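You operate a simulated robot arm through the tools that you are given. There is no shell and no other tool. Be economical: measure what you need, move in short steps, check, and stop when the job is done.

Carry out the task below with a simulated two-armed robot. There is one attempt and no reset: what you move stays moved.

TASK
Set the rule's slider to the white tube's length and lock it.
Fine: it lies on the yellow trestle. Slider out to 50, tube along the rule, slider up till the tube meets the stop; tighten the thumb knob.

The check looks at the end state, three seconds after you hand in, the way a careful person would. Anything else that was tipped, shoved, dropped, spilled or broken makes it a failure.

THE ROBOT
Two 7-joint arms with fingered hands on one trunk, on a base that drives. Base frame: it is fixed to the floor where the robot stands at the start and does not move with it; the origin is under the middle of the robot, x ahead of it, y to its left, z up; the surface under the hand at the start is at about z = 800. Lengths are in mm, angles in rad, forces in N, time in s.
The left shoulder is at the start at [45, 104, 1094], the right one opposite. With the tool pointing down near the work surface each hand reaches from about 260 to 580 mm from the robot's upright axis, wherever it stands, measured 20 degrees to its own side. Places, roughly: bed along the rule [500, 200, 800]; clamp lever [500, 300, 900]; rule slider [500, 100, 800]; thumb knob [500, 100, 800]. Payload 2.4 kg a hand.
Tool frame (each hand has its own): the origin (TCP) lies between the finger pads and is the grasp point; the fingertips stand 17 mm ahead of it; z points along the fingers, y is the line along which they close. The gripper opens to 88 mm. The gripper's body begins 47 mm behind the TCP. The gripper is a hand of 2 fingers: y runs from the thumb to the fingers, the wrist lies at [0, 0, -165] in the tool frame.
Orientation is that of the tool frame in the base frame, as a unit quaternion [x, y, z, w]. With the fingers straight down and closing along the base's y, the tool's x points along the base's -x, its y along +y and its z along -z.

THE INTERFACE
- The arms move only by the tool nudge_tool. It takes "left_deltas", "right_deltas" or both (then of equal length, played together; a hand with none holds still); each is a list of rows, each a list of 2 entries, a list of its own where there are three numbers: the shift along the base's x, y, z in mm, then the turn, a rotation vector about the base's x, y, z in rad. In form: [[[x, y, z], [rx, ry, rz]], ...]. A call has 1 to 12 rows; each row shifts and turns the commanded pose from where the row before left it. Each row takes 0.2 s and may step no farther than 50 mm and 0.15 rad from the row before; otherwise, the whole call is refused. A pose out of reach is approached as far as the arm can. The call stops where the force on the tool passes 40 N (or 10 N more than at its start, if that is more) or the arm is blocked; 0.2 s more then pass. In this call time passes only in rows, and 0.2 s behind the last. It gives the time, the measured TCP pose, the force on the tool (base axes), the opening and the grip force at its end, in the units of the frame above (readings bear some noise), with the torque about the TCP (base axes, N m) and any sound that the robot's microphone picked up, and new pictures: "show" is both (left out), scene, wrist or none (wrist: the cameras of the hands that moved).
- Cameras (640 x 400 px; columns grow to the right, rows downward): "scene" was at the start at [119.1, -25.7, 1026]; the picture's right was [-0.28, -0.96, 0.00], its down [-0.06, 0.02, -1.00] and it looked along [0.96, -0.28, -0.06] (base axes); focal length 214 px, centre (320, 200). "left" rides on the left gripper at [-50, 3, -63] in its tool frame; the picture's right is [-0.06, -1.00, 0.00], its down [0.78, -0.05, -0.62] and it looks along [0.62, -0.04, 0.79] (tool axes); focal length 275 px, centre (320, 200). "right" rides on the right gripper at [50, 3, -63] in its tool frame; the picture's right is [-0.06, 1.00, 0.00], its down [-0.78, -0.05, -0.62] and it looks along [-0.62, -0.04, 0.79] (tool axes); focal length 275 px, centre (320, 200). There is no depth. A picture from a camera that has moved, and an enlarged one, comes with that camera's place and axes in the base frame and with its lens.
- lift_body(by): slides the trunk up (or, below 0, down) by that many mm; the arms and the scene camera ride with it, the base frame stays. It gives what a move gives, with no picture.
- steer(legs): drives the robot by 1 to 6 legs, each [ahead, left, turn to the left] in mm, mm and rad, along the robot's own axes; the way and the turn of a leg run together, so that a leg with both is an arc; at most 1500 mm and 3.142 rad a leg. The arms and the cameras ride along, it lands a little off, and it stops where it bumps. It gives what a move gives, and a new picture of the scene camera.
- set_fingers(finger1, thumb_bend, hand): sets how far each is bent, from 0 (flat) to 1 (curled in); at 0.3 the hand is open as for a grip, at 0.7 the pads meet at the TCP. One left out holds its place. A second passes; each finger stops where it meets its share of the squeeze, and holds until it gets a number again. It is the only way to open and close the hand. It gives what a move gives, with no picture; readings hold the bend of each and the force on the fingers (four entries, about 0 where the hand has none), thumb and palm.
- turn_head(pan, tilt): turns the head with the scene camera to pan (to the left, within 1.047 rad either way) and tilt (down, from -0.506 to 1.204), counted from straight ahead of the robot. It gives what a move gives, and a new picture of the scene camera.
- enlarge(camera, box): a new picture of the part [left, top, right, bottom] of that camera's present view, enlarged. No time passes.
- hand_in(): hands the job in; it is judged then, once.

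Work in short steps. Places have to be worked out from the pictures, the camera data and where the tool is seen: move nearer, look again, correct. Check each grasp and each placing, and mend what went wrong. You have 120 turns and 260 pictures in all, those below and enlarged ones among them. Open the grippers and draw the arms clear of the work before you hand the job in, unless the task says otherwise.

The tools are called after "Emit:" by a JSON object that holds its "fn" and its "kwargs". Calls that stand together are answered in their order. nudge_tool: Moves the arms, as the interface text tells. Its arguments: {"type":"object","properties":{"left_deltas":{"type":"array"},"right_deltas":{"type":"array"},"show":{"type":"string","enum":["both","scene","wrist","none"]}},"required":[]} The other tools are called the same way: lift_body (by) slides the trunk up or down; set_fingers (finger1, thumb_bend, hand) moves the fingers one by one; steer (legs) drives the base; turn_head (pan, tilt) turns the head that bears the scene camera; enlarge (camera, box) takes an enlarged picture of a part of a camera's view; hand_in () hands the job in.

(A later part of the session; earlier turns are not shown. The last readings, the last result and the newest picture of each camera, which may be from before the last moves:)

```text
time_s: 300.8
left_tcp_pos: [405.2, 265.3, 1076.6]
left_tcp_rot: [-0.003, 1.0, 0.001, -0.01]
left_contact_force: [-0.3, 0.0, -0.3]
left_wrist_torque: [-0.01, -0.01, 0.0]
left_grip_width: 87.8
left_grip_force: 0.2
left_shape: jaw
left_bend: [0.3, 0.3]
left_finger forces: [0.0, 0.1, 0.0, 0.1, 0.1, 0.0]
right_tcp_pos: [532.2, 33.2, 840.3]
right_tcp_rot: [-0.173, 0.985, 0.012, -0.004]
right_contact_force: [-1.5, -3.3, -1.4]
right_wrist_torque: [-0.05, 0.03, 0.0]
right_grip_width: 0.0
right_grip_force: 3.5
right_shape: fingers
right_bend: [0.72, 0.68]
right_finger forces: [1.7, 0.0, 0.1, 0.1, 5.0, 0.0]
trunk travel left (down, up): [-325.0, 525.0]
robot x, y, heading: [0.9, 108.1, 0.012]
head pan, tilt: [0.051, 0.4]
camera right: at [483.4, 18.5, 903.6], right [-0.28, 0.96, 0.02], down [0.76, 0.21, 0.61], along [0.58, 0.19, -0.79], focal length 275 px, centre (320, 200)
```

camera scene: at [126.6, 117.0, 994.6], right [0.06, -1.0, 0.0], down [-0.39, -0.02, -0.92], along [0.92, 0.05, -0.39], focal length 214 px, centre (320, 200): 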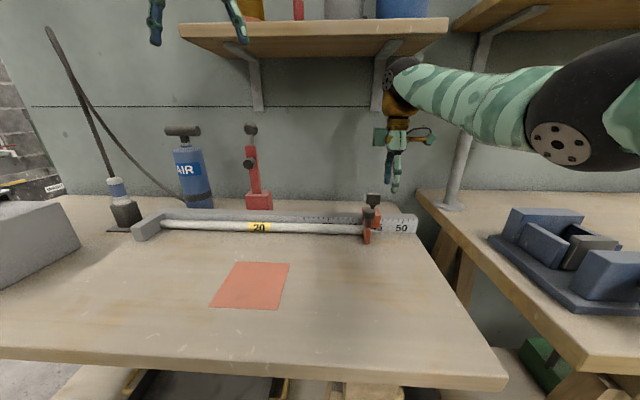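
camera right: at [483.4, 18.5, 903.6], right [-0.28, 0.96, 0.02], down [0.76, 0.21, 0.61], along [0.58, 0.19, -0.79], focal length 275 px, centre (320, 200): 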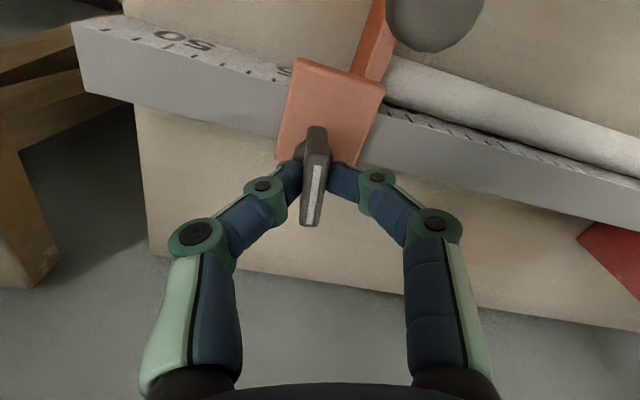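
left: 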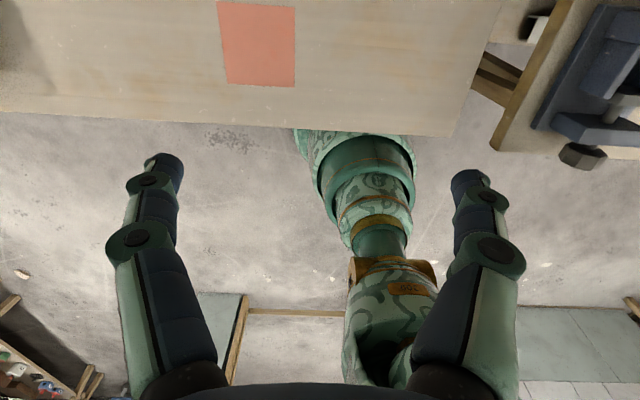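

The plate is stiff both ways now, so it is partly tightened, but the slider still gave. I re-grip squarely, squeeze harder and apply a stronger clockwise twist.

Emit:
{"fn": "set_fingers", "kwargs": {"hand": "right", "finger1": 0.5, "thumb_bend": 0.5}}

Emit:
{"fn": "nudge_tool", "kwargs": {"right_deltas": [[[0, 0, -4], [0, 0, -0.12]], [[0, 0, -4], [0, 0, -0.12]], [[0, 0, 0], [0, 0, -0.1]]], "show": "none"}}

Emit:
{"fn": "set_fingers", "kwargs": {"hand": "right", "finger1": 0.8, "thumb_bend": 0.8}}

Emit:
{"fn": "nudge_tool", "kwargs": {"right_deltas": [[[0, 0, 0], [0, 0, -0.1]], [[0, 0, 0], [0, 0, -0.1]], [[0, 0, 0], [0, 0, -0.1]], [[0, 0, 0], [0, 0, -0.1]]], "show": "wrist"}}

```text
time_s: 301.8
left_tcp_pos: [404.3, 265.2, 1076.6]
left_tcp_rot: [-0.004, 1.0, 0.001, -0.01]
left_contact_force: [0.5, -0.3, 0.7]
left_wrist_torque: [0.0, 0.0, -0.01]
left_grip_width: 88.2
left_grip_force: 0.0
left_shape: jaw
left_bend: [0.3, 0.3]
left_finger forces: [0.1, 0.0, 0.1, 0.1, 0.1, 0.0]
right_tcp_pos: [531.7, 32.9, 841.5]
right_tcp_rot: [-0.173, 0.985, 0.012, -0.004]
right_contact_force: [-0.3, -0.2, 0.7]
right_wrist_torque: [0.01, 0.0, -0.03]
right_grip_width: 38.6
right_grip_force: 0.0
right_shape: fingers
right_bend: [0.5, 0.5]
right_finger forces: [0.0, 0.1, 0.0, 0.0, 0.0, 0.1]
trunk travel left (down, up): [-325.0, 525.0]
robot x, y, heading: [2.0, 110.2, 0.008]
head pan, tilt: [0.051, 0.4]
```

```text
time_s: 302.6
left_tcp_pos: [404.7, 265.3, 1076.0]
left_tcp_rot: [-0.004, 1.0, 0.001, -0.011]
left_contact_force: [-0.9, -0.3, -0.1]
left_wrist_torque: [-0.03, -0.01, -0.01]
left_grip_width: 87.7
left_grip_force: 0.1
left_shape: jaw
left_bend: [0.3, 0.3]
left_finger forces: [0.1, 0.1, 0.0, 0.0, 0.0, 0.0]
right_tcp_pos: [532.0, 34.1, 832.4]
right_tcp_rot: [-0.004, 1.0, 0.011, -0.002]
right_contact_force: [-1.0, -0.4, 0.5]
right_wrist_torque: [0.02, -0.01, -0.02]
right_grip_width: 38.9
right_grip_force: 0.1
right_shape: fingers
right_bend: [0.5, 0.5]
right_finger forces: [0.0, 0.0, 0.0, 0.0, 0.1, 0.0]
trunk travel left (down, up): [-325.0, 525.0]
robot x, y, heading: [0.9, 115.8, 0.007]
head pan, tilt: [0.051, 0.4]
```

```text
time_s: 303.6
left_tcp_pos: [404.5, 265.9, 1075.9]
left_tcp_rot: [-0.003, 1.0, 0.001, -0.01]
left_contact_force: [-0.4, -0.5, -0.3]
left_wrist_torque: [-0.01, -0.01, 0.0]
left_grip_width: 88.0
left_grip_force: 0.0
left_shape: jaw
left_bend: [0.3, 0.3]
left_finger forces: [0.1, 0.0, 0.0, 0.0, 0.1, 0.0]
right_tcp_pos: [532.2, 32.6, 833.1]
right_tcp_rot: [-0.004, 1.0, 0.012, -0.002]
right_contact_force: [-0.6, -6.9, 2.0]
right_wrist_torque: [-0.1, 0.0, 0.0]
right_grip_width: 0.0
right_grip_force: 10.1
right_shape: fingers
right_bend: [0.75, 0.71]
right_finger forces: [4.6, 0.0, 0.0, 0.0, 15.8, 0.0]
trunk travel left (down, up): [-325.0, 525.0]
robot x, y, heading: [2.9, 112.4, 0.009]
head pan, tilt: [0.051, 0.4]
```

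```text
time_s: 304.6
left_tcp_pos: [404.7, 265.7, 1077.0]
left_tcp_rot: [-0.004, 1.0, 0.001, -0.011]
left_contact_force: [-0.3, 0.5, -0.2]
left_wrist_torque: [-0.01, 0.02, -0.01]
left_grip_width: 87.8
left_grip_force: 0.1
left_shape: jaw
left_bend: [0.3, 0.3]
left_finger forces: [0.0, 0.0, 0.0, 0.0, 0.1, 0.0]
right_tcp_pos: [532.1, 34.6, 832.9]
right_tcp_rot: [0.196, 0.981, 0.012, 0.001]
right_contact_force: [2.4, -8.0, 2.1]
right_wrist_torque: [-0.13, -0.06, 0.03]
right_grip_width: 0.1
right_grip_force: 12.7
right_shape: fingers
right_bend: [0.75, 0.71]
right_finger forces: [6.3, 0.0, 0.1, 0.0, 18.8, 0.1]
trunk travel left (down, up): [-325.0, 525.0]
robot x, y, heading: [5.2, 113.0, 0.006]
head pan, tilt: [0.051, 0.4]
camera right: at [485.6, 54.0, 896.2], right [0.44, 0.9, 0.02], down [0.7, -0.36, 0.61], along [0.56, -0.25, -0.79], focal length 275 px, centre (320, 200)
```

right: 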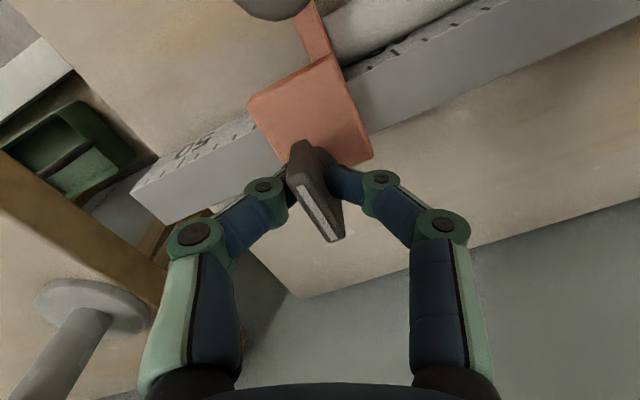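

Continue the twist and watch torque.

Emit:
{"fn": "nudge_tool", "kwargs": {"right_deltas": [[[0, -2, 0], [0, 0, -0.1]], [[0, 0, 0], [0, 0, -0.1]], [[0, 0, 0], [0, 0, -0.1]], [[0, 0, 0], [0, 0, -0.1]], [[0, 0, 0], [0, 0, -0.1]]], "show": "wrist"}}

```text
time_s: 305.8
left_tcp_pos: [404.3, 265.9, 1076.9]
left_tcp_rot: [-0.004, 1.0, 0.001, -0.011]
left_contact_force: [-0.2, 0.1, -0.1]
left_wrist_torque: [-0.05, -0.02, -0.01]
left_grip_width: 87.9
left_grip_force: 0.0
left_shape: jaw
left_bend: [0.3, 0.3]
left_finger forces: [0.0, 0.1, 0.1, 0.0, 0.1, 0.0]
right_tcp_pos: [531.8, 31.3, 833.0]
right_tcp_rot: [0.431, 0.902, 0.012, 0.003]
right_contact_force: [-1.1, -0.5, 2.3]
right_wrist_torque: [0.03, -0.01, 0.51]
right_grip_width: 3.3
right_grip_force: 28.5
right_shape: fingers
right_bend: [0.75, 0.71]
right_finger forces: [27.8, 0.0, 0.1, 0.1, 29.1, 0.1]
trunk travel left (down, up): [-325.0, 525.0]
robot x, y, heading: [2.2, 110.5, 0.007]
head pan, tilt: [0.051, 0.4]
camera right: at [500.6, 71.5, 895.9], right [0.82, 0.58, 0.02], down [0.44, -0.65, 0.61], along [0.37, -0.49, -0.79], focal length 275 px, centre (320, 200)
```

right: 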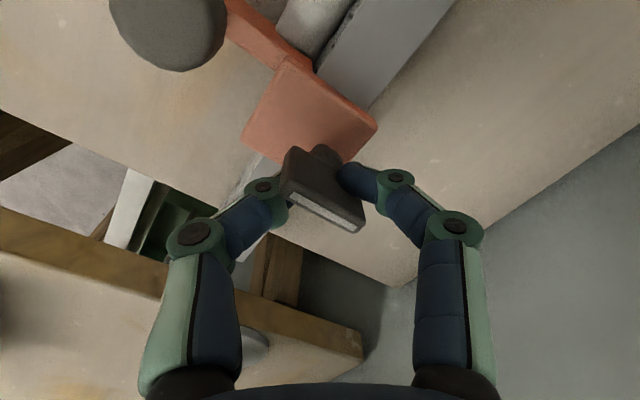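

Torque reached 0.51 N m with the plate firmly stopped. I release and repeat the pull test more carefully.

Emit:
{"fn": "set_fingers", "kwargs": {"hand": "right", "finger1": 0.45, "thumb_bend": 0.45}}

Emit:
{"fn": "nudge_tool", "kwargs": {"right_deltas": [[[0, 0, 15], [0, 0, 0]], [[0, 0, 25], [0, 0, 0.15]], [[-10, 4, 10], [0, 0, 0.15]], [[-12, 4, 0], [0, 0, 0.15]], [[-12, 4, 0], [0, 0, 0.15]], [[-12, 4, 0], [0, 0, 0.15]], [[-12, 2, 0], [0, 0, 0.14]]], "show": "wrist"}}

Emit:
{"fn": "enlarge", "kwargs": {"camera": "scene", "box": [350, 185, 398, 225]}}

Emit:
{"fn": "enlarge", "kwargs": {"camera": "right", "box": [260, 60, 380, 260]}}

```text
time_s: 306.8
left_tcp_pos: [404.9, 265.9, 1075.8]
left_tcp_rot: [-0.003, 1.0, 0.001, -0.011]
left_contact_force: [0.1, -0.1, 0.0]
left_wrist_torque: [0.02, 0.01, 0.04]
left_grip_width: 87.9
left_grip_force: 0.1
left_shape: jaw
left_bend: [0.3, 0.3]
left_finger forces: [0.0, 0.1, 0.0, 0.0, 0.1, 0.1]
right_tcp_pos: [532.5, 31.6, 833.4]
right_tcp_rot: [0.431, 0.902, 0.012, 0.004]
right_contact_force: [-0.4, 0.0, -0.5]
right_wrist_torque: [0.03, -0.04, -0.01]
right_grip_width: 50.0
right_grip_force: 0.1
right_shape: fingers
right_bend: [0.45, 0.45]
right_finger forces: [0.1, 0.0, 0.1, 0.0, 0.0, 0.1]
trunk travel left (down, up): [-325.0, 525.0]
robot x, y, heading: [2.0, 113.6, 0.007]
head pan, tilt: [0.051, 0.4]
```

```text
time_s: 308.4
left_tcp_pos: [403.9, 265.8, 1076.2]
left_tcp_rot: [-0.003, 1.0, 0.0, -0.011]
left_contact_force: [0.5, 0.2, 0.3]
left_wrist_torque: [0.03, -0.02, 0.01]
left_grip_width: 88.0
left_grip_force: 0.1
left_shape: jaw
left_bend: [0.3, 0.3]
left_finger forces: [0.1, 0.0, 0.0, 0.0, 0.1, 0.1]
right_tcp_pos: [474.4, 48.6, 882.5]
right_tcp_rot: [0.0, 1.0, 0.013, -0.001]
right_contact_force: [0.1, 1.2, 0.4]
right_wrist_torque: [-0.01, 0.0, 0.0]
right_grip_width: 50.1
right_grip_force: 0.1
right_shape: fingers
right_bend: [0.45, 0.45]
right_finger forces: [0.0, 0.0, 0.0, 0.0, 0.1, 0.1]
trunk travel left (down, up): [-325.0, 525.0]
robot x, y, heading: [1.7, 115.1, 0.009]
head pan, tilt: [0.051, 0.4]
camera right: at [422.9, 50.5, 945.1], right [0.06, 1.0, 0.02], down [0.79, -0.06, 0.61], along [0.61, -0.02, -0.79], focal length 275 px, centre (320, 200)
```

right: 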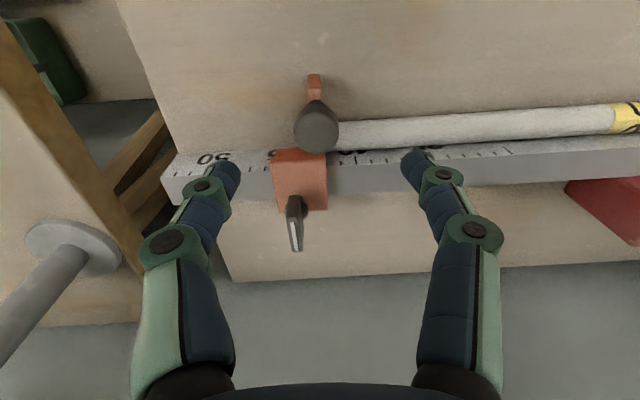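

```text
10.00 times, centred on (374, 205) of scene
camera zoom: at [126.5, 117.1, 994.7], right [0.06, -1.0, 0.0], down [-0.39, -0.02, -0.92], along [0.92, 0.05, -0.39], focal length 2145 px, centre (-220, 150)
```

zoom: 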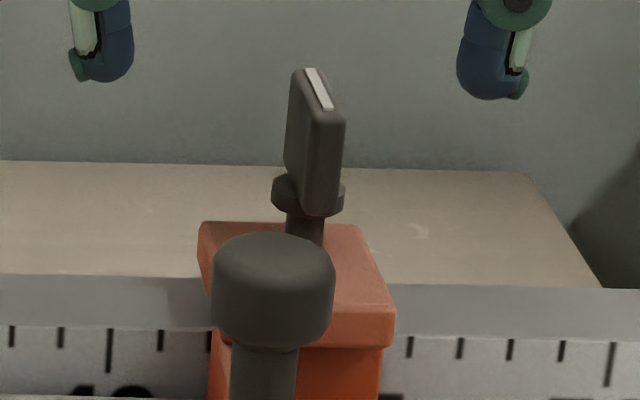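

```text
2.00 times, centred on (320, 160) of right
camera zoom: at [422.9, 50.5, 945.1], right [0.06, 1.0, 0.02], down [0.79, -0.06, 0.61], along [0.61, -0.02, -0.79], focal length 551 px, centre (320, 280)
```

zoom: 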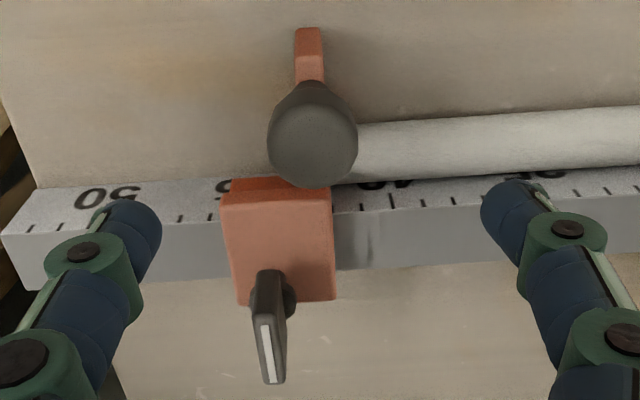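

Pull test: grip and pull 2 mm, then 5 mm, with a close view each.

Emit:
{"fn": "set_fingers", "kwargs": {"hand": "right", "finger1": 0.3, "thumb_bend": 0.3}}

Emit:
{"fn": "nudge_tool", "kwargs": {"right_deltas": [[[0, 0, -30], [0, 0, 0]], [[0, 0, -31], [0, 0, 0]]], "show": "none"}}

Emit:
{"fn": "set_fingers", "kwargs": {"hand": "right", "finger1": 0.7, "thumb_bend": 0.7}}

Emit:
{"fn": "enlarge", "kwargs": {"camera": "scene", "box": [350, 185, 398, 225]}}

Emit:
{"fn": "nudge_tool", "kwargs": {"right_deltas": [[[0, -1, 0], [0, 0, 0]], [[0, -1, 0], [0, 0, 0]], [[0, -1, 0], [0, 0, 0]], [[0, -1, 0], [0, 0, 0]], [[0, -1, 0], [0, 0, 0]]], "show": "none"}}

Emit:
{"fn": "enlarge", "kwargs": {"camera": "scene", "box": [350, 185, 398, 225]}}

```text
time_s: 309.4
left_tcp_pos: [404.5, 264.9, 1075.5]
left_tcp_rot: [-0.004, 1.0, 0.0, -0.011]
left_contact_force: [0.0, 0.0, 0.0]
left_wrist_torque: [0.01, -0.01, -0.02]
left_grip_width: 87.8
left_grip_force: 0.1
left_shape: jaw
left_bend: [0.3, 0.3]
left_finger forces: [0.0, 0.0, 0.0, 0.0, 0.0, 0.0]
right_tcp_pos: [474.6, 48.9, 882.2]
right_tcp_rot: [0.001, 1.0, 0.012, -0.002]
right_contact_force: [-0.7, -0.7, 0.4]
right_wrist_torque: [0.02, -0.02, 0.02]
right_grip_width: 83.5
right_grip_force: 0.0
right_shape: fingers
right_bend: [0.3, 0.3]
right_finger forces: [0.1, 0.1, 0.0, 0.0, 0.1, 0.1]
trunk travel left (down, up): [-325.0, 525.0]
robot x, y, heading: [2.5, 108.9, 0.007]
head pan, tilt: [0.051, 0.4]
```

```text
time_s: 310.0
left_tcp_pos: [405.5, 266.2, 1074.9]
left_tcp_rot: [-0.004, 1.0, 0.001, -0.01]
left_contact_force: [0.2, -0.5, -0.1]
left_wrist_torque: [-0.01, 0.02, -0.02]
left_grip_width: 87.8
left_grip_force: 0.1
left_shape: jaw
left_bend: [0.3, 0.3]
left_finger forces: [0.1, 0.0, 0.0, 0.1, 0.0, 0.0]
right_tcp_pos: [475.0, 51.5, 821.3]
right_tcp_rot: [0.001, 1.0, 0.012, -0.002]
right_contact_force: [-0.2, 0.4, -0.6]
right_wrist_torque: [0.01, 0.01, -0.03]
right_grip_width: 83.6
right_grip_force: 0.1
right_shape: fingers
right_bend: [0.3, 0.3]
right_finger forces: [0.1, 0.0, 0.0, 0.1, 0.0, 0.0]
trunk travel left (down, up): [-325.0, 525.0]
robot x, y, heading: [3.7, 112.3, 0.003]
head pan, tilt: [0.051, 0.4]
```

```text
time_s: 311.0
left_tcp_pos: [404.8, 264.7, 1076.4]
left_tcp_rot: [-0.003, 1.0, 0.001, -0.011]
left_contact_force: [0.2, 0.1, 0.7]
left_wrist_torque: [0.03, -0.01, -0.03]
left_grip_width: 87.8
left_grip_force: 0.0
left_shape: jaw
left_bend: [0.3, 0.3]
left_finger forces: [0.0, 0.0, 0.1, 0.0, 0.1, 0.0]
right_tcp_pos: [474.2, 49.3, 821.9]
right_tcp_rot: [0.001, 1.0, 0.012, -0.002]
right_contact_force: [-1.7, -3.2, -3.9]
right_wrist_torque: [0.0, -0.02, -0.02]
right_grip_width: 5.1
right_grip_force: 3.6
right_shape: fingers
right_bend: [0.67, 0.66]
right_finger forces: [1.2, 0.0, 0.0, 0.1, 5.2, 0.0]
trunk travel left (down, up): [-325.0, 525.0]
robot x, y, heading: [2.9, 115.4, 0.007]
head pan, tilt: [0.051, 0.4]
```

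```text
10.00 times, centred on (374, 205) of scene
camera zoom: at [126.5, 116.7, 994.6], right [0.06, -1.0, 0.0], down [-0.39, -0.02, -0.92], along [0.92, 0.05, -0.39], focal length 2145 px, centre (-220, 150)
```

zoom: 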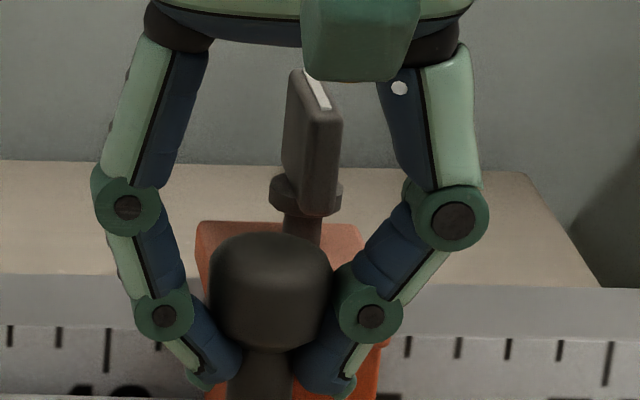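

```text
time_s: 312.2
left_tcp_pos: [404.8, 265.8, 1075.2]
left_tcp_rot: [-0.003, 1.0, 0.001, -0.01]
left_contact_force: [-0.2, -0.6, -0.2]
left_wrist_torque: [-0.01, 0.0, 0.02]
left_grip_width: 87.9
left_grip_force: 0.0
left_shape: jaw
left_bend: [0.3, 0.3]
left_finger forces: [0.0, 0.0, 0.0, 0.0, 0.0, 0.1]
right_tcp_pos: [474.8, 45.9, 822.3]
right_tcp_rot: [0.001, 1.0, 0.012, -0.002]
right_contact_force: [-0.9, 2.3, -2.2]
right_wrist_torque: [0.02, -0.02, 0.04]
right_grip_width: 5.1
right_grip_force: 1.6
right_shape: fingers
right_bend: [0.65, 0.68]
right_finger forces: [2.5, 0.1, 0.0, 0.1, 2.1, 0.0]
trunk travel left (down, up): [-325.0, 525.0]
robot x, y, heading: [1.8, 113.0, 0.008]
head pan, tilt: [0.051, 0.4]
```

```text
10.00 times, centred on (374, 205) of scene
camera zoom: at [126.6, 117.3, 994.6], right [0.06, -1.0, 0.0], down [-0.39, -0.02, -0.92], along [0.92, 0.05, -0.39], focal length 2145 px, centre (-220, 150)
```

zoom: 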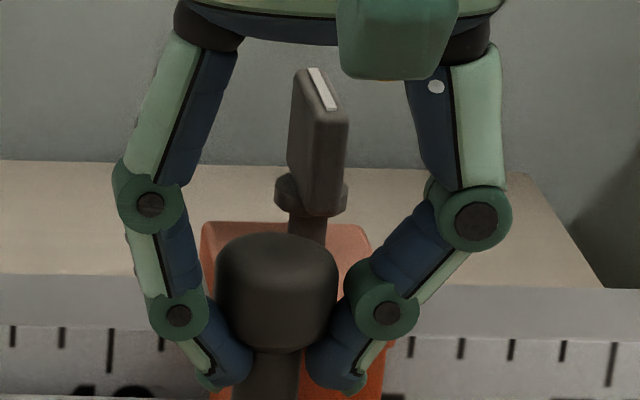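

Force rises to 2.3 N with barely 0.5 mm shift. Pull further to distinguish lock from free sliding.

Emit:
{"fn": "nudge_tool", "kwargs": {"right_deltas": [[[0, -1, 0], [0, 0, 0]], [[0, -1, 0], [0, 0, 0]], [[0, -1, 0], [0, 0, 0]]], "show": "none"}}

Emit:
{"fn": "enlarge", "kwargs": {"camera": "scene", "box": [350, 185, 398, 225]}}

```text
time_s: 313.0
left_tcp_pos: [404.2, 267.2, 1075.1]
left_tcp_rot: [-0.003, 1.0, 0.0, -0.01]
left_contact_force: [-0.3, 0.4, -0.4]
left_wrist_torque: [0.0, 0.02, 0.0]
left_grip_width: 88.0
left_grip_force: 0.1
left_shape: jaw
left_bend: [0.3, 0.3]
left_finger forces: [0.0, 0.1, 0.1, 0.1, 0.1, 0.1]
right_tcp_pos: [474.1, 42.7, 821.7]
right_tcp_rot: [0.0, 1.0, 0.013, -0.001]
right_contact_force: [-0.8, 1.5, -1.2]
right_wrist_torque: [0.02, -0.04, 0.01]
right_grip_width: 5.2
right_grip_force: 2.0
right_shape: fingers
right_bend: [0.65, 0.69]
right_finger forces: [2.9, 0.0, 0.0, 0.0, 1.4, 0.1]
trunk travel left (down, up): [-325.0, 525.0]
robot x, y, heading: [3.6, 113.5, 0.004]
head pan, tilt: [0.051, 0.4]
```

```text
10.00 times, centred on (374, 205) of scene
camera zoom: at [126.5, 117.4, 994.6], right [0.06, -1.0, 0.0], down [-0.39, -0.02, -0.92], along [0.92, 0.05, -0.39], focal length 2145 px, centre (-220, 150)
```

zoom: 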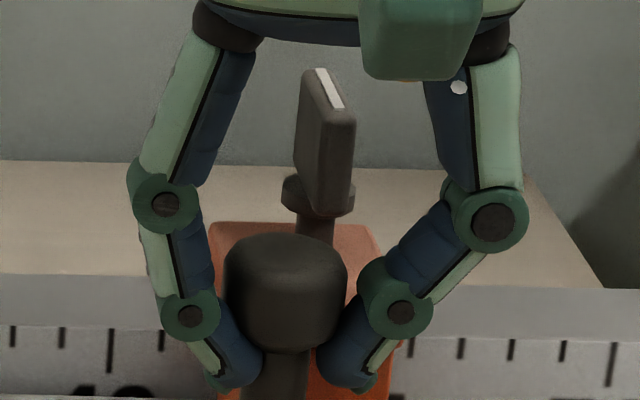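

It slides at ~2 N, so still not locked. I go back to the plate to test its counter-clockwise freedom with the same moderate grip that worked at first.

Emit:
{"fn": "set_fingers", "kwargs": {"hand": "right", "finger1": 0.3, "thumb_bend": 0.3}}

Emit:
{"fn": "nudge_tool", "kwargs": {"right_deltas": [[[0, 0, 30], [0, 0, 0]], [[0, 0, 30], [0, 0, 0]], [[20, -4, 0], [0, 0, 0]], [[20, -4, 0], [0, 0, 0]], [[17, -4, 0], [0, 0, 0]]], "show": "none"}}

Emit:
{"fn": "set_fingers", "kwargs": {"hand": "right", "finger1": 0.5, "thumb_bend": 0.5}}

Emit:
{"fn": "nudge_tool", "kwargs": {"right_deltas": [[[0, 0, -18], [0, 0, 0]], [[0, 0, -18], [0, 0, 0]], [[0, 0, -15], [0, 0, 0]]], "show": "none"}}

Emit:
{"fn": "set_fingers", "kwargs": {"hand": "right", "finger1": 0.72, "thumb_bend": 0.72}}

Emit:
{"fn": "enlarge", "kwargs": {"camera": "right", "box": [220, 60, 420, 260]}}

```text
time_s: 314.0
left_tcp_pos: [405.3, 264.1, 1076.0]
left_tcp_rot: [-0.003, 1.0, 0.001, -0.01]
left_contact_force: [0.3, 0.3, 0.3]
left_wrist_torque: [0.01, -0.01, -0.01]
left_grip_width: 88.1
left_grip_force: 0.0
left_shape: jaw
left_bend: [0.3, 0.3]
left_finger forces: [0.0, 0.0, 0.0, 0.0, 0.0, 0.0]
right_tcp_pos: [474.2, 41.7, 822.6]
right_tcp_rot: [0.001, 1.0, 0.013, -0.002]
right_contact_force: [-0.1, -0.7, -0.2]
right_wrist_torque: [-0.01, -0.01, 0.0]
right_grip_width: 83.2
right_grip_force: 0.0
right_shape: fingers
right_bend: [0.3, 0.3]
right_finger forces: [0.1, 0.1, 0.0, 0.1, 0.0, 0.0]
trunk travel left (down, up): [-325.0, 525.0]
robot x, y, heading: [4.6, 114.5, 0.007]
head pan, tilt: [0.051, 0.4]
```

```text
time_s: 315.2
left_tcp_pos: [404.7, 265.0, 1075.5]
left_tcp_rot: [-0.004, 1.0, 0.001, -0.01]
left_contact_force: [-0.7, 0.2, -0.4]
left_wrist_torque: [-0.02, -0.01, 0.02]
left_grip_width: 88.1
left_grip_force: 0.1
left_shape: jaw
left_bend: [0.3, 0.3]
left_finger forces: [0.0, 0.1, 0.1, 0.1, 0.0, 0.0]
right_tcp_pos: [531.3, 29.6, 883.0]
right_tcp_rot: [0.001, 1.0, 0.012, -0.002]
right_contact_force: [-0.7, 0.2, 0.1]
right_wrist_torque: [-0.01, 0.01, -0.01]
right_grip_width: 83.4
right_grip_force: 0.1
right_shape: fingers
right_bend: [0.3, 0.3]
right_finger forces: [0.0, 0.0, 0.0, 0.0, 0.0, 0.0]
trunk travel left (down, up): [-325.0, 525.0]
robot x, y, heading: [3.8, 113.4, 0.008]
head pan, tilt: [0.051, 0.4]
```

```text
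time_s: 316.2
left_tcp_pos: [404.3, 265.3, 1076.3]
left_tcp_rot: [-0.003, 1.0, 0.001, -0.011]
left_contact_force: [-0.5, 0.7, -0.3]
left_wrist_torque: [0.01, 0.02, 0.03]
left_grip_width: 87.9
left_grip_force: 0.0
left_shape: jaw
left_bend: [0.3, 0.3]
left_finger forces: [0.1, 0.0, 0.1, 0.1, 0.0, 0.1]
right_tcp_pos: [531.7, 30.9, 882.9]
right_tcp_rot: [0.001, 1.0, 0.013, -0.001]
right_contact_force: [-0.6, 0.1, -0.6]
right_wrist_torque: [0.01, -0.02, 0.0]
right_grip_width: 39.8
right_grip_force: 0.1
right_shape: fingers
right_bend: [0.5, 0.5]
right_finger forces: [0.0, 0.1, 0.0, 0.0, 0.0, 0.0]
trunk travel left (down, up): [-325.0, 525.0]
robot x, y, heading: [3.5, 109.8, 0.011]
head pan, tilt: [0.051, 0.4]
```

```text
time_s: 317.0
left_tcp_pos: [404.7, 265.3, 1076.5]
left_tcp_rot: [-0.003, 1.0, 0.001, -0.011]
left_contact_force: [-0.6, -1.1, 0.2]
left_wrist_torque: [-0.01, -0.02, 0.01]
left_grip_width: 87.9
left_grip_force: 0.0
left_shape: jaw
left_bend: [0.3, 0.3]
left_finger forces: [0.0, 0.1, 0.0, 0.1, 0.0, 0.1]
right_tcp_pos: [529.4, 29.6, 830.9]
right_tcp_rot: [0.001, 1.0, 0.013, -0.002]
right_contact_force: [-0.6, 0.1, -0.7]
right_wrist_torque: [0.04, 0.0, 0.02]
right_grip_width: 39.6
right_grip_force: 0.1
right_shape: fingers
right_bend: [0.5, 0.5]
right_finger forces: [0.0, 0.1, 0.1, 0.0, 0.0, 0.0]
trunk travel left (down, up): [-325.0, 525.0]
robot x, y, heading: [1.8, 108.1, 0.008]
head pan, tilt: [0.051, 0.4]
```

```text
time_s: 318.0
left_tcp_pos: [404.2, 264.2, 1076.2]
left_tcp_rot: [-0.003, 1.0, 0.001, -0.011]
left_contact_force: [0.0, 0.3, 0.1]
left_wrist_torque: [0.0, 0.05, -0.01]
left_grip_width: 87.9
left_grip_force: 0.0
left_shape: jaw
left_bend: [0.3, 0.3]
left_finger forces: [0.0, 0.0, 0.0, 0.0, 0.1, 0.1]
right_tcp_pos: [530.2, 30.3, 831.3]
right_tcp_rot: [0.001, 1.0, 0.013, -0.002]
right_contact_force: [-1.1, -1.2, -0.8]
right_wrist_torque: [-0.04, 0.03, 0.0]
right_grip_width: 6.2
right_grip_force: 3.9
right_shape: fingers
right_bend: [0.68, 0.68]
right_finger forces: [3.1, 0.0, 0.1, 0.1, 3.7, 0.1]
trunk travel left (down, up): [-325.0, 525.0]
robot x, y, heading: [5.1, 111.6, 0.009]
head pan, tilt: [0.051, 0.4]
```

```text
2.00 times, centred on (320, 160) of right
camera zoom: at [479.1, 32.2, 893.8], right [0.06, 1.0, 0.02], down [0.79, -0.06, 0.61], along [0.61, -0.02, -0.79], focal length 551 px, centre (320, 280)
```

zoom: 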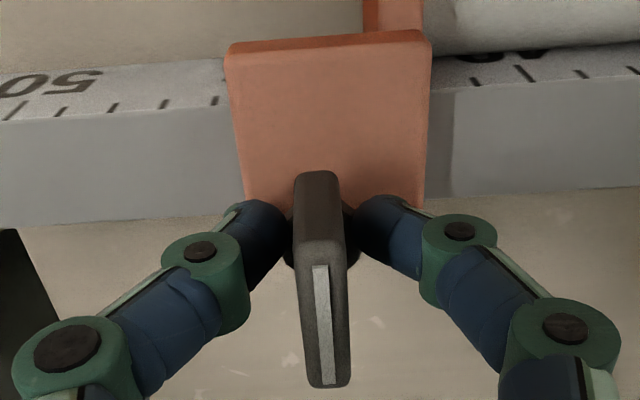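

A good even grip now. Test small clockwise twist, checking torque.

Emit:
{"fn": "nudge_tool", "kwargs": {"right_deltas": [[[0, 0, 0], [0, 0, -0.08]], [[0, 0, 0], [0, 0, -0.08]], [[0, 0, 0], [0, 0, -0.08]]], "show": "none"}}

Emit:
{"fn": "enlarge", "kwargs": {"camera": "right", "box": [220, 60, 420, 260]}}

Emit:
{"fn": "nudge_tool", "kwargs": {"right_deltas": [[[0, 0, 0], [0, 0, 0.1]], [[0, 0, 0], [0, 0, 0.1]], [[0, 0, 0], [0, 0, 0.1]], [[0, 0, 0], [0, 0, 0.1]], [[0, 0, 0], [0, 0, 0.1]], [[0, 0, 0], [0, 0, 0.1]], [[0, 0, 0], [0, 0, 0.1]]], "show": "none"}}

Emit:
{"fn": "enlarge", "kwargs": {"camera": "right", "box": [220, 60, 420, 260]}}

```text
time_s: 318.8
left_tcp_pos: [403.9, 265.9, 1076.5]
left_tcp_rot: [-0.004, 1.0, 0.001, -0.011]
left_contact_force: [0.3, 0.2, -0.9]
left_wrist_torque: [0.03, -0.01, -0.02]
left_grip_width: 88.1
left_grip_force: 0.0
left_shape: jaw
left_bend: [0.3, 0.3]
left_finger forces: [0.0, 0.1, 0.0, 0.0, 0.1, 0.0]
right_tcp_pos: [530.1, 29.8, 830.4]
right_tcp_rot: [0.121, 0.993, 0.013, 0.0]
right_contact_force: [-2.6, 0.6, -0.1]
right_wrist_torque: [0.05, 0.05, 0.03]
right_grip_width: 6.2
right_grip_force: 3.5
right_shape: fingers
right_bend: [0.68, 0.68]
right_finger forces: [4.2, 0.1, 0.1, 0.1, 3.2, 0.0]
trunk travel left (down, up): [-325.0, 525.0]
robot x, y, heading: [6.4, 113.4, 0.005]
head pan, tilt: [0.051, 0.4]
```

```text
2.00 times, centred on (320, 160) of right
camera zoom: at [481.4, 43.8, 893.9], right [0.3, 0.95, 0.02], down [0.75, -0.25, 0.61], along [0.59, -0.17, -0.79], focal length 551 px, centre (320, 280)
```

zoom: 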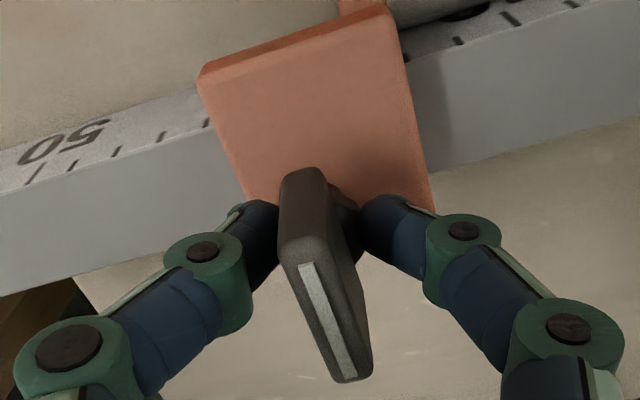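

```text
time_s: 320.4
left_tcp_pos: [403.4, 264.6, 1076.0]
left_tcp_rot: [-0.003, 1.0, 0.001, -0.01]
left_contact_force: [0.7, 0.0, 0.7]
left_wrist_torque: [0.05, 0.03, 0.01]
left_grip_width: 88.1
left_grip_force: 0.0
left_shape: jaw
left_bend: [0.3, 0.3]
left_finger forces: [0.0, 0.0, 0.0, 0.1, 0.0, 0.1]
right_tcp_pos: [530.9, 29.5, 830.7]
right_tcp_rot: [-0.228, 0.974, 0.012, -0.005]
right_contact_force: [-0.6, -0.6, 0.6]
right_wrist_torque: [0.0, 0.03, 0.01]
right_grip_width: 5.6
right_grip_force: 3.3
right_shape: fingers
right_bend: [0.68, 0.68]
right_finger forces: [2.7, 0.0, 0.0, 0.0, 3.9, 0.0]
trunk travel left (down, up): [-325.0, 525.0]
robot x, y, heading: [2.1, 109.5, 0.01]
head pan, tilt: [0.051, 0.4]
```

```text
2.00 times, centred on (320, 160) of right
camera zoom: at [484.2, 8.7, 893.9], right [-0.39, 0.92, 0.02], down [0.73, 0.29, 0.61], along [0.56, 0.26, -0.79], focal length 551 px, centre (320, 280)
```

zoom: 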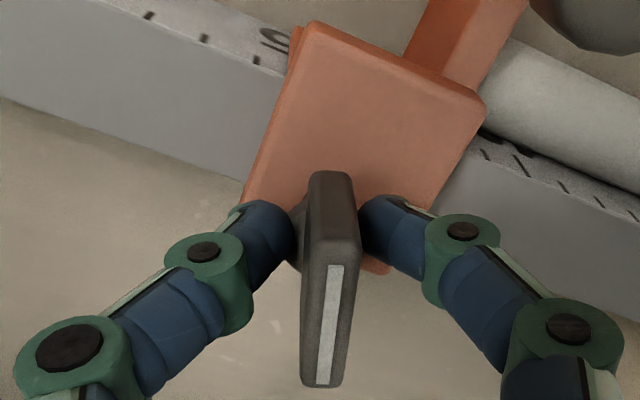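

The knob turns freely counter-clockwise; clockwise is just an end-stop. So tightening must be the other way. But first I must push the slider back; I continue later—now check by turning CCW toward and past the start angle.

Emit:
{"fn": "nudge_tool", "kwargs": {"right_deltas": [[[0, 0, 0], [0, 0, 0.12]], [[0, 0, 0], [0, 0, 0.12]], [[0, 0, 0], [0, 0, 0.12]], [[0, 0, 0], [0, 0, 0.12]], [[0, 0, 0], [0, 0, 0.12]], [[0, 0, 0], [0, 0, 0.12]], [[0, 0, 0], [0, 0, 0.12]], [[0, 0, 0], [0, 0, 0.12]]], "show": "wrist"}}

```text
time_s: 322.2
left_tcp_pos: [405.9, 265.2, 1076.6]
left_tcp_rot: [-0.003, 1.0, 0.001, -0.01]
left_contact_force: [-0.4, 0.0, 0.1]
left_wrist_torque: [0.01, 0.02, 0.0]
left_grip_width: 88.1
left_grip_force: 0.1
left_shape: jaw
left_bend: [0.3, 0.3]
left_finger forces: [0.0, 0.0, 0.1, 0.0, 0.1, 0.0]
right_tcp_pos: [531.0, 28.3, 831.2]
right_tcp_rot: [-0.652, 0.758, 0.008, -0.01]
right_contact_force: [4.7, -3.7, 1.2]
right_wrist_torque: [-0.03, -0.08, 0.0]
right_grip_width: 5.4
right_grip_force: 4.6
right_shape: fingers
right_bend: [0.7, 0.67]
right_finger forces: [1.7, 0.0, 0.0, 0.0, 7.0, 0.0]
trunk travel left (down, up): [-325.0, 525.0]
robot x, y, heading: [1.8, 107.6, 0.011]
head pan, tilt: [0.051, 0.4]
camera right: at [520.9, -19.8, 894.0], right [-0.98, 0.21, 0.02], down [0.18, 0.77, 0.61], along [0.11, 0.61, -0.79], focal length 275 px, centre (320, 200)
```

right: 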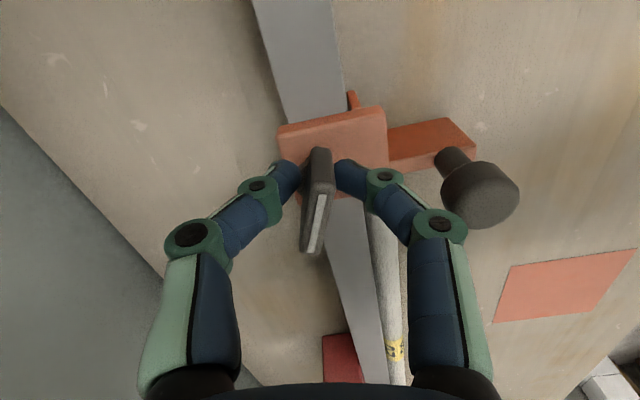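

The plate follows counter-clockwise freely. I release, return to the push grip, and push the slider back into contact with the tube.

Emit:
{"fn": "set_fingers", "kwargs": {"hand": "right", "finger1": 0.45, "thumb_bend": 0.45}}

Emit:
{"fn": "nudge_tool", "kwargs": {"right_deltas": [[[0, 0, 15], [0, 0, 0]], [[0, 0, 20], [0, 0, 0]], [[-6, 2, 15], [0, 0, -0.14]], [[-6, 2, 0], [0, 0, -0.15]], [[-6, 2, 0], [0, 0, -0.15]], [[-6, 2, 0], [0, 0, -0.15]], [[-6, 2, 0], [0, 0, -0.15]], [[-6, 2, 0], [0, 0, -0.15]], [[-6, 2, 0], [0, 0, -0.15]], [[-6, 1, 0], [0, 0, -0.15]], [[-6, 1, 0], [0, 0, -0.15]], [[-3, 0, 0], [0, 0, -0.08]]], "show": "none"}}

Emit:
{"fn": "set_fingers", "kwargs": {"hand": "right", "finger1": 0.3, "thumb_bend": 0.3}}

Emit:
{"fn": "nudge_tool", "kwargs": {"right_deltas": [[[0, 0, -30], [0, 0, 0]], [[0, 0, -30], [0, 0, 0]]], "show": "none"}}

Emit:
{"fn": "set_fingers", "kwargs": {"hand": "right", "finger1": 0.7, "thumb_bend": 0.7}}

Emit:
{"fn": "nudge_tool", "kwargs": {"right_deltas": [[[0, 1, 0], [0, 0, 0]], [[0, 1, 0], [0, 0, 0]], [[0, 1, 0], [0, 0, 0]], [[0, 1, 0], [0, 0, 0]]], "show": "wrist"}}

```text
time_s: 323.2
left_tcp_pos: [405.0, 265.7, 1076.9]
left_tcp_rot: [-0.003, 1.0, 0.0, -0.011]
left_contact_force: [-0.3, 0.5, 0.2]
left_wrist_torque: [0.05, 0.03, 0.01]
left_grip_width: 87.6
left_grip_force: 0.2
left_shape: jaw
left_bend: [0.3, 0.3]
left_finger forces: [0.0, 0.1, 0.0, 0.0, 0.0, 0.0]
right_tcp_pos: [530.7, 29.6, 832.3]
right_tcp_rot: [-0.651, 0.759, 0.007, -0.01]
right_contact_force: [0.3, 0.9, -0.1]
right_wrist_torque: [-0.01, 0.0, -0.02]
right_grip_width: 50.0
right_grip_force: 0.1
right_shape: fingers
right_bend: [0.45, 0.45]
right_finger forces: [0.0, 0.0, 0.0, 0.1, 0.0, 0.0]
trunk travel left (down, up): [-325.0, 525.0]
robot x, y, heading: [2.9, 113.7, 0.011]
head pan, tilt: [0.051, 0.4]
```

```text
time_s: 325.8
left_tcp_pos: [404.9, 265.7, 1075.4]
left_tcp_rot: [-0.004, 1.0, 0.001, -0.01]
left_contact_force: [0.1, 0.3, -0.3]
left_wrist_torque: [0.01, -0.01, -0.04]
left_grip_width: 88.0
left_grip_force: 0.0
left_shape: jaw
left_bend: [0.3, 0.3]
left_finger forces: [0.0, 0.1, 0.0, 0.0, 0.1, 0.0]
right_tcp_pos: [474.0, 45.3, 881.9]
right_tcp_rot: [0.001, 1.0, 0.012, -0.002]
right_contact_force: [-0.4, -0.9, -0.1]
right_wrist_torque: [-0.02, 0.01, -0.05]
right_grip_width: 50.3
right_grip_force: 0.1
right_shape: fingers
right_bend: [0.45, 0.45]
right_finger forces: [0.1, 0.0, 0.0, 0.0, 0.1, 0.0]
trunk travel left (down, up): [-325.0, 525.0]
robot x, y, heading: [6.3, 111.7, 0.008]
head pan, tilt: [0.051, 0.4]
```

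```text
time_s: 326.8
left_tcp_pos: [405.6, 265.8, 1077.2]
left_tcp_rot: [-0.003, 1.0, 0.001, -0.01]
left_contact_force: [0.4, 0.2, 1.1]
left_wrist_torque: [0.0, 0.03, -0.02]
left_grip_width: 88.1
left_grip_force: 0.0
left_shape: jaw
left_bend: [0.3, 0.3]
left_finger forces: [0.1, 0.0, 0.0, 0.0, 0.1, 0.1]
right_tcp_pos: [474.2, 44.6, 881.2]
right_tcp_rot: [-0.001, 1.0, 0.012, -0.002]
right_contact_force: [0.2, 0.0, -0.2]
right_wrist_torque: [0.0, 0.02, 0.0]
right_grip_width: 83.4
right_grip_force: 0.1
right_shape: fingers
right_bend: [0.3, 0.3]
right_finger forces: [0.0, 0.1, 0.1, 0.1, 0.0, 0.1]
trunk travel left (down, up): [-325.0, 525.0]
robot x, y, heading: [3.8, 111.8, 0.002]
head pan, tilt: [0.051, 0.4]
```

```text
time_s: 327.4
left_tcp_pos: [404.0, 265.0, 1075.7]
left_tcp_rot: [-0.004, 1.0, 0.001, -0.011]
left_contact_force: [-0.3, 0.7, 0.3]
left_wrist_torque: [-0.03, 0.03, 0.0]
left_grip_width: 87.8
left_grip_force: 0.0
left_shape: jaw
left_bend: [0.3, 0.3]
left_finger forces: [0.1, 0.0, 0.0, 0.1, 0.0, 0.1]
right_tcp_pos: [475.5, 44.6, 818.7]
right_tcp_rot: [0.0, 1.0, 0.013, -0.002]
right_contact_force: [-0.5, 0.6, -0.7]
right_wrist_torque: [-0.04, 0.0, 0.01]
right_grip_width: 83.5
right_grip_force: 0.0
right_shape: fingers
right_bend: [0.3, 0.3]
right_finger forces: [0.0, 0.1, 0.1, 0.0, 0.0, 0.0]
trunk travel left (down, up): [-325.0, 525.0]
robot x, y, heading: [2.8, 107.7, 0.004]
head pan, tilt: [0.051, 0.4]
```

```text
time_s: 328.4
left_tcp_pos: [404.5, 265.4, 1076.1]
left_tcp_rot: [-0.003, 1.0, 0.001, -0.01]
left_contact_force: [0.0, 0.9, 0.4]
left_wrist_torque: [0.0, 0.0, 0.01]
left_grip_width: 88.0
left_grip_force: 0.0
left_shape: jaw
left_bend: [0.3, 0.3]
left_finger forces: [0.0, 0.0, 0.0, 0.1, 0.1, 0.0]
right_tcp_pos: [475.6, 45.0, 819.3]
right_tcp_rot: [0.0, 1.0, 0.012, -0.001]
right_contact_force: [-1.8, 0.1, -2.1]
right_wrist_torque: [0.01, 0.01, -0.01]
right_grip_width: 4.1
right_grip_force: 2.3
right_shape: fingers
right_bend: [0.65, 0.68]
right_finger forces: [2.2, 0.0, 0.1, 0.1, 2.1, 0.1]
trunk travel left (down, up): [-325.0, 525.0]
robot x, y, heading: [2.8, 111.1, 0.008]
head pan, tilt: [0.051, 0.4]
```

```text
time_s: 329.4
left_tcp_pos: [404.4, 265.1, 1075.8]
left_tcp_rot: [-0.003, 1.0, 0.0, -0.011]
left_contact_force: [0.8, 0.8, -1.0]
left_wrist_torque: [0.01, 0.02, 0.02]
left_grip_width: 87.8
left_grip_force: 0.1
left_shape: jaw
left_bend: [0.3, 0.3]
left_finger forces: [0.0, 0.0, 0.0, 0.0, 0.0, 0.0]
right_tcp_pos: [473.7, 49.4, 820.1]
right_tcp_rot: [0.0, 1.0, 0.012, -0.001]
right_contact_force: [-0.2, -4.3, -1.7]
right_wrist_torque: [-0.03, -0.01, 0.01]
right_grip_width: 4.1
right_grip_force: 2.0
right_shape: fingers
right_bend: [0.67, 0.67]
right_finger forces: [0.9, 0.0, 0.0, 0.1, 4.2, 0.0]
trunk travel left (down, up): [-325.0, 525.0]
robot x, y, heading: [1.7, 112.0, 0.008]
head pan, tilt: [0.051, 0.4]
camera right: at [423.5, 50.8, 882.9], right [0.06, 1.0, 0.02], down [0.79, -0.06, 0.61], along [0.61, -0.02, -0.79], focal length 275 px, centre (320, 200)
```

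right: 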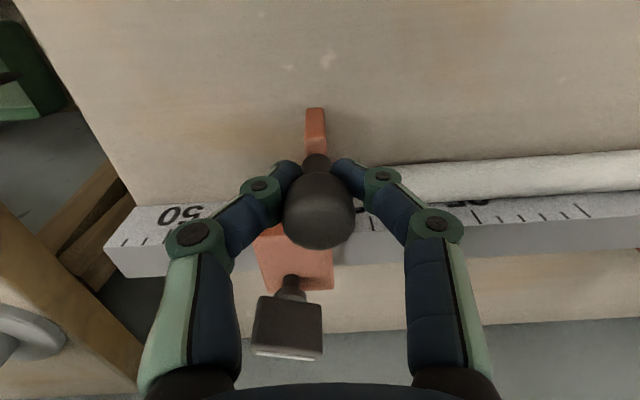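

Slider in contact again (-4.3 N); plate is back along y. I release and go over the plate with the hand at yaw ≈ -1.5, giving a long counter-clockwise sweep.

Emit:
{"fn": "set_fingers", "kwargs": {"hand": "right", "finger1": 0.3, "thumb_bend": 0.3}}

Emit:
{"fn": "nudge_tool", "kwargs": {"right_deltas": [[[0, 0, 30], [0, 0, 0]], [[0, 0, 28], [0, 0, -0.15]], [[6, -2, 0], [0, 0, -0.15]], [[6, -2, 0], [0, 0, -0.15]], [[6, -2, 0], [0, 0, -0.15]], [[6, -2, 0], [0, 0, -0.15]], [[6, -2, 0], [0, 0, -0.15]], [[6, -2, 0], [0, 0, -0.15]], [[6, -2, 0], [0, 0, -0.15]], [[6, -2, 0], [0, 0, -0.15]], [[6, -1, 0], [0, 0, -0.15]], [[4, 0, 0], [0, 0, 0]]], "show": "none"}}

Emit:
{"fn": "set_fingers", "kwargs": {"hand": "right", "finger1": 0.5, "thumb_bend": 0.5}}

Emit:
{"fn": "nudge_tool", "kwargs": {"right_deltas": [[[0, 0, -10], [0, 0, 0]]], "show": "wrist"}}

```text
time_s: 330.4
left_tcp_pos: [405.1, 265.1, 1076.1]
left_tcp_rot: [-0.003, 1.0, 0.001, -0.01]
left_contact_force: [-0.2, -0.3, 0.4]
left_wrist_torque: [-0.01, -0.02, 0.03]
left_grip_width: 88.2
left_grip_force: 0.0
left_shape: jaw
left_bend: [0.3, 0.3]
left_finger forces: [0.0, 0.0, 0.0, 0.0, 0.0, 0.0]
right_tcp_pos: [473.6, 49.9, 819.1]
right_tcp_rot: [0.0, 1.0, 0.012, -0.002]
right_contact_force: [-0.6, -0.2, -0.1]
right_wrist_torque: [0.01, 0.03, -0.05]
right_grip_width: 83.6
right_grip_force: 0.0
right_shape: fingers
right_bend: [0.3, 0.3]
right_finger forces: [0.0, 0.0, 0.0, 0.1, 0.0, 0.0]
trunk travel left (down, up): [-325.0, 525.0]
robot x, y, heading: [1.5, 110.6, 0.004]
head pan, tilt: [0.051, 0.4]
```

```text
time_s: 333.0
left_tcp_pos: [404.4, 265.9, 1076.6]
left_tcp_rot: [-0.004, 1.0, 0.001, -0.011]
left_contact_force: [0.2, 0.1, -0.1]
left_wrist_torque: [-0.01, -0.02, -0.02]
left_grip_width: 87.9
left_grip_force: 0.0
left_shape: jaw
left_bend: [0.3, 0.3]
left_finger forces: [0.0, 0.0, 0.0, 0.1, 0.0, 0.0]
right_tcp_pos: [531.4, 32.6, 879.6]
right_tcp_rot: [0.682, 0.731, 0.01, 0.007]
right_contact_force: [0.0, 0.3, 0.4]
right_wrist_torque: [-0.01, 0.01, 0.01]
right_grip_width: 83.7
right_grip_force: 0.1
right_shape: fingers
right_bend: [0.3, 0.3]
right_finger forces: [0.0, 0.0, 0.0, 0.0, 0.0, 0.0]
trunk travel left (down, up): [-325.0, 525.0]
robot x, y, heading: [1.7, 112.9, 0.006]
head pan, tilt: [0.051, 0.4]
```

```text
time_s: 334.0
left_tcp_pos: [404.0, 265.2, 1077.2]
left_tcp_rot: [-0.003, 1.0, 0.001, -0.01]
left_contact_force: [-0.7, 0.2, -0.3]
left_wrist_torque: [0.01, -0.02, 0.03]
left_grip_width: 87.7
left_grip_force: 0.0
left_shape: jaw
left_bend: [0.3, 0.3]
left_finger forces: [0.0, 0.1, 0.0, 0.0, 0.1, 0.0]
right_tcp_pos: [533.0, 32.6, 879.7]
right_tcp_rot: [0.682, 0.732, 0.009, 0.007]
right_contact_force: [-0.8, -0.8, 1.0]
right_wrist_torque: [0.0, 0.05, 0.03]
right_grip_width: 39.5
right_grip_force: 0.1
right_shape: fingers
right_bend: [0.5, 0.5]
right_finger forces: [0.0, 0.0, 0.0, 0.1, 0.0, 0.0]
trunk travel left (down, up): [-325.0, 525.0]
robot x, y, heading: [6.1, 107.8, 0.009]
head pan, tilt: [0.051, 0.4]
```

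```text
time_s: 334.4
left_tcp_pos: [404.2, 265.2, 1075.6]
left_tcp_rot: [-0.003, 1.0, 0.001, -0.011]
left_contact_force: [0.5, -0.2, 0.8]
left_wrist_torque: [-0.02, 0.01, -0.03]
left_grip_width: 88.1
left_grip_force: 0.0
left_shape: jaw
left_bend: [0.3, 0.3]
left_finger forces: [0.0, 0.0, 0.0, 0.1, 0.0, 0.0]
right_tcp_pos: [533.4, 31.4, 869.7]
right_tcp_rot: [0.681, 0.732, 0.01, 0.007]
right_contact_force: [-0.7, 0.7, 0.3]
right_wrist_torque: [0.01, -0.02, 0.02]
right_grip_width: 39.4
right_grip_force: 0.1
right_shape: fingers
right_bend: [0.5, 0.5]
right_finger forces: [0.0, 0.0, 0.1, 0.0, 0.1, 0.0]
trunk travel left (down, up): [-325.0, 525.0]
robot x, y, heading: [0.9, 108.9, 0.009]
head pan, tilt: [0.051, 0.4]
camera right: at [529.3, 82.1, 932.3], right [1.0, 0.01, 0.02], down [-0.01, -0.79, 0.61], along [0.02, -0.61, -0.79], focal length 275 px, centre (320, 200)
```

right: 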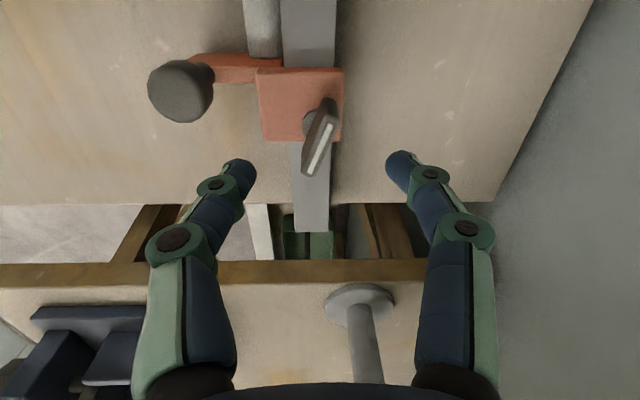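

Reachable. Plate sits at ~67°. I descend, close (aligning it), and sweep counter-clockwise.

Emit:
{"fn": "nudge_tool", "kwargs": {"right_deltas": [[[0, 2, -15], [0, 0, 0]], [[0, 0, -15], [0, 0, 0]], [[0, 0, -9], [0, 0, 0]]], "show": "none"}}

Emit:
{"fn": "set_fingers", "kwargs": {"hand": "right", "finger1": 0.72, "thumb_bend": 0.72}}

Emit:
{"fn": "nudge_tool", "kwargs": {"right_deltas": [[[0, 0, 0], [0, 0, 0.1]], [[0, 0, 0], [0, 0, 0.1]], [[0, 0, 0], [0, 0, 0.1]], [[0, 0, 0], [0, 0, 0.1]], [[0, 0, 0], [0, 0, 0.1]], [[0, 0, 0], [0, 0, 0.1]]], "show": "wrist"}}

```text
time_s: 335.2
left_tcp_pos: [404.9, 266.5, 1075.5]
left_tcp_rot: [-0.004, 1.0, 0.001, -0.01]
left_contact_force: [-0.1, -0.6, 0.2]
left_wrist_torque: [0.01, -0.01, 0.0]
left_grip_width: 88.0
left_grip_force: 0.1
left_shape: jaw
left_bend: [0.3, 0.3]
left_finger forces: [0.0, 0.0, 0.1, 0.1, 0.1, 0.0]
right_tcp_pos: [532.6, 34.4, 829.5]
right_tcp_rot: [0.682, 0.732, 0.01, 0.007]
right_contact_force: [0.3, -0.3, -1.0]
right_wrist_torque: [0.0, -0.01, 0.0]
right_grip_width: 39.4
right_grip_force: 0.0
right_shape: fingers
right_bend: [0.5, 0.5]
right_finger forces: [0.1, 0.0, 0.0, 0.0, 0.1, 0.0]
trunk travel left (down, up): [-325.0, 525.0]
robot x, y, heading: [6.1, 112.9, 0.009]
head pan, tilt: [0.051, 0.4]
```

```text
time_s: 336.2
left_tcp_pos: [405.0, 266.3, 1076.2]
left_tcp_rot: [-0.004, 1.0, 0.0, -0.011]
left_contact_force: [-0.3, -0.6, 0.2]
left_wrist_torque: [0.01, -0.01, 0.06]
left_grip_width: 87.6
left_grip_force: 0.0
left_shape: jaw
left_bend: [0.3, 0.3]
left_finger forces: [0.0, 0.1, 0.0, 0.0, 0.0, 0.0]
right_tcp_pos: [532.4, 34.4, 830.6]
right_tcp_rot: [0.682, 0.732, 0.009, 0.006]
right_contact_force: [-1.4, 0.6, -2.4]
right_wrist_torque: [-0.02, -0.01, 0.0]
right_grip_width: 6.4
right_grip_force: 3.6
right_shape: fingers
right_bend: [0.67, 0.67]
right_finger forces: [2.7, 0.0, 0.0, 0.0, 4.4, 0.0]
trunk travel left (down, up): [-325.0, 525.0]
robot x, y, heading: [0.8, 109.1, 0.004]
head pan, tilt: [0.051, 0.4]
```

```text
time_s: 337.6
left_tcp_pos: [403.6, 265.3, 1076.0]
left_tcp_rot: [-0.003, 1.0, 0.001, -0.011]
left_contact_force: [0.4, 0.2, -0.9]
left_wrist_torque: [-0.01, 0.02, 0.0]
left_grip_width: 87.9
left_grip_force: 0.1
left_shape: jaw
left_bend: [0.3, 0.3]
left_finger forces: [0.0, 0.0, 0.0, 0.0, 0.0, 0.0]
right_tcp_pos: [532.1, 34.6, 829.1]
right_tcp_rot: [0.433, 0.901, 0.012, 0.004]
right_contact_force: [-3.2, -1.7, -2.2]
right_wrist_torque: [-0.06, 0.02, -0.06]
right_grip_width: 6.6
right_grip_force: 4.6
right_shape: fingers
right_bend: [0.68, 0.67]
right_finger forces: [3.5, 0.0, 0.0, 0.1, 5.8, 0.0]
trunk travel left (down, up): [-325.0, 525.0]
robot x, y, heading: [1.9, 109.0, 0.007]
head pan, tilt: [0.051, 0.4]
camera right: at [501.1, 74.7, 893.0], right [0.82, 0.57, 0.02], down [0.44, -0.65, 0.61], along [0.37, -0.49, -0.79], focal length 275 px, centre (320, 200)
```

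right: 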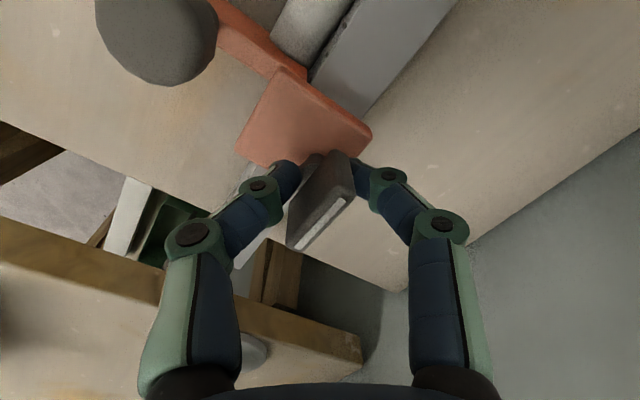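

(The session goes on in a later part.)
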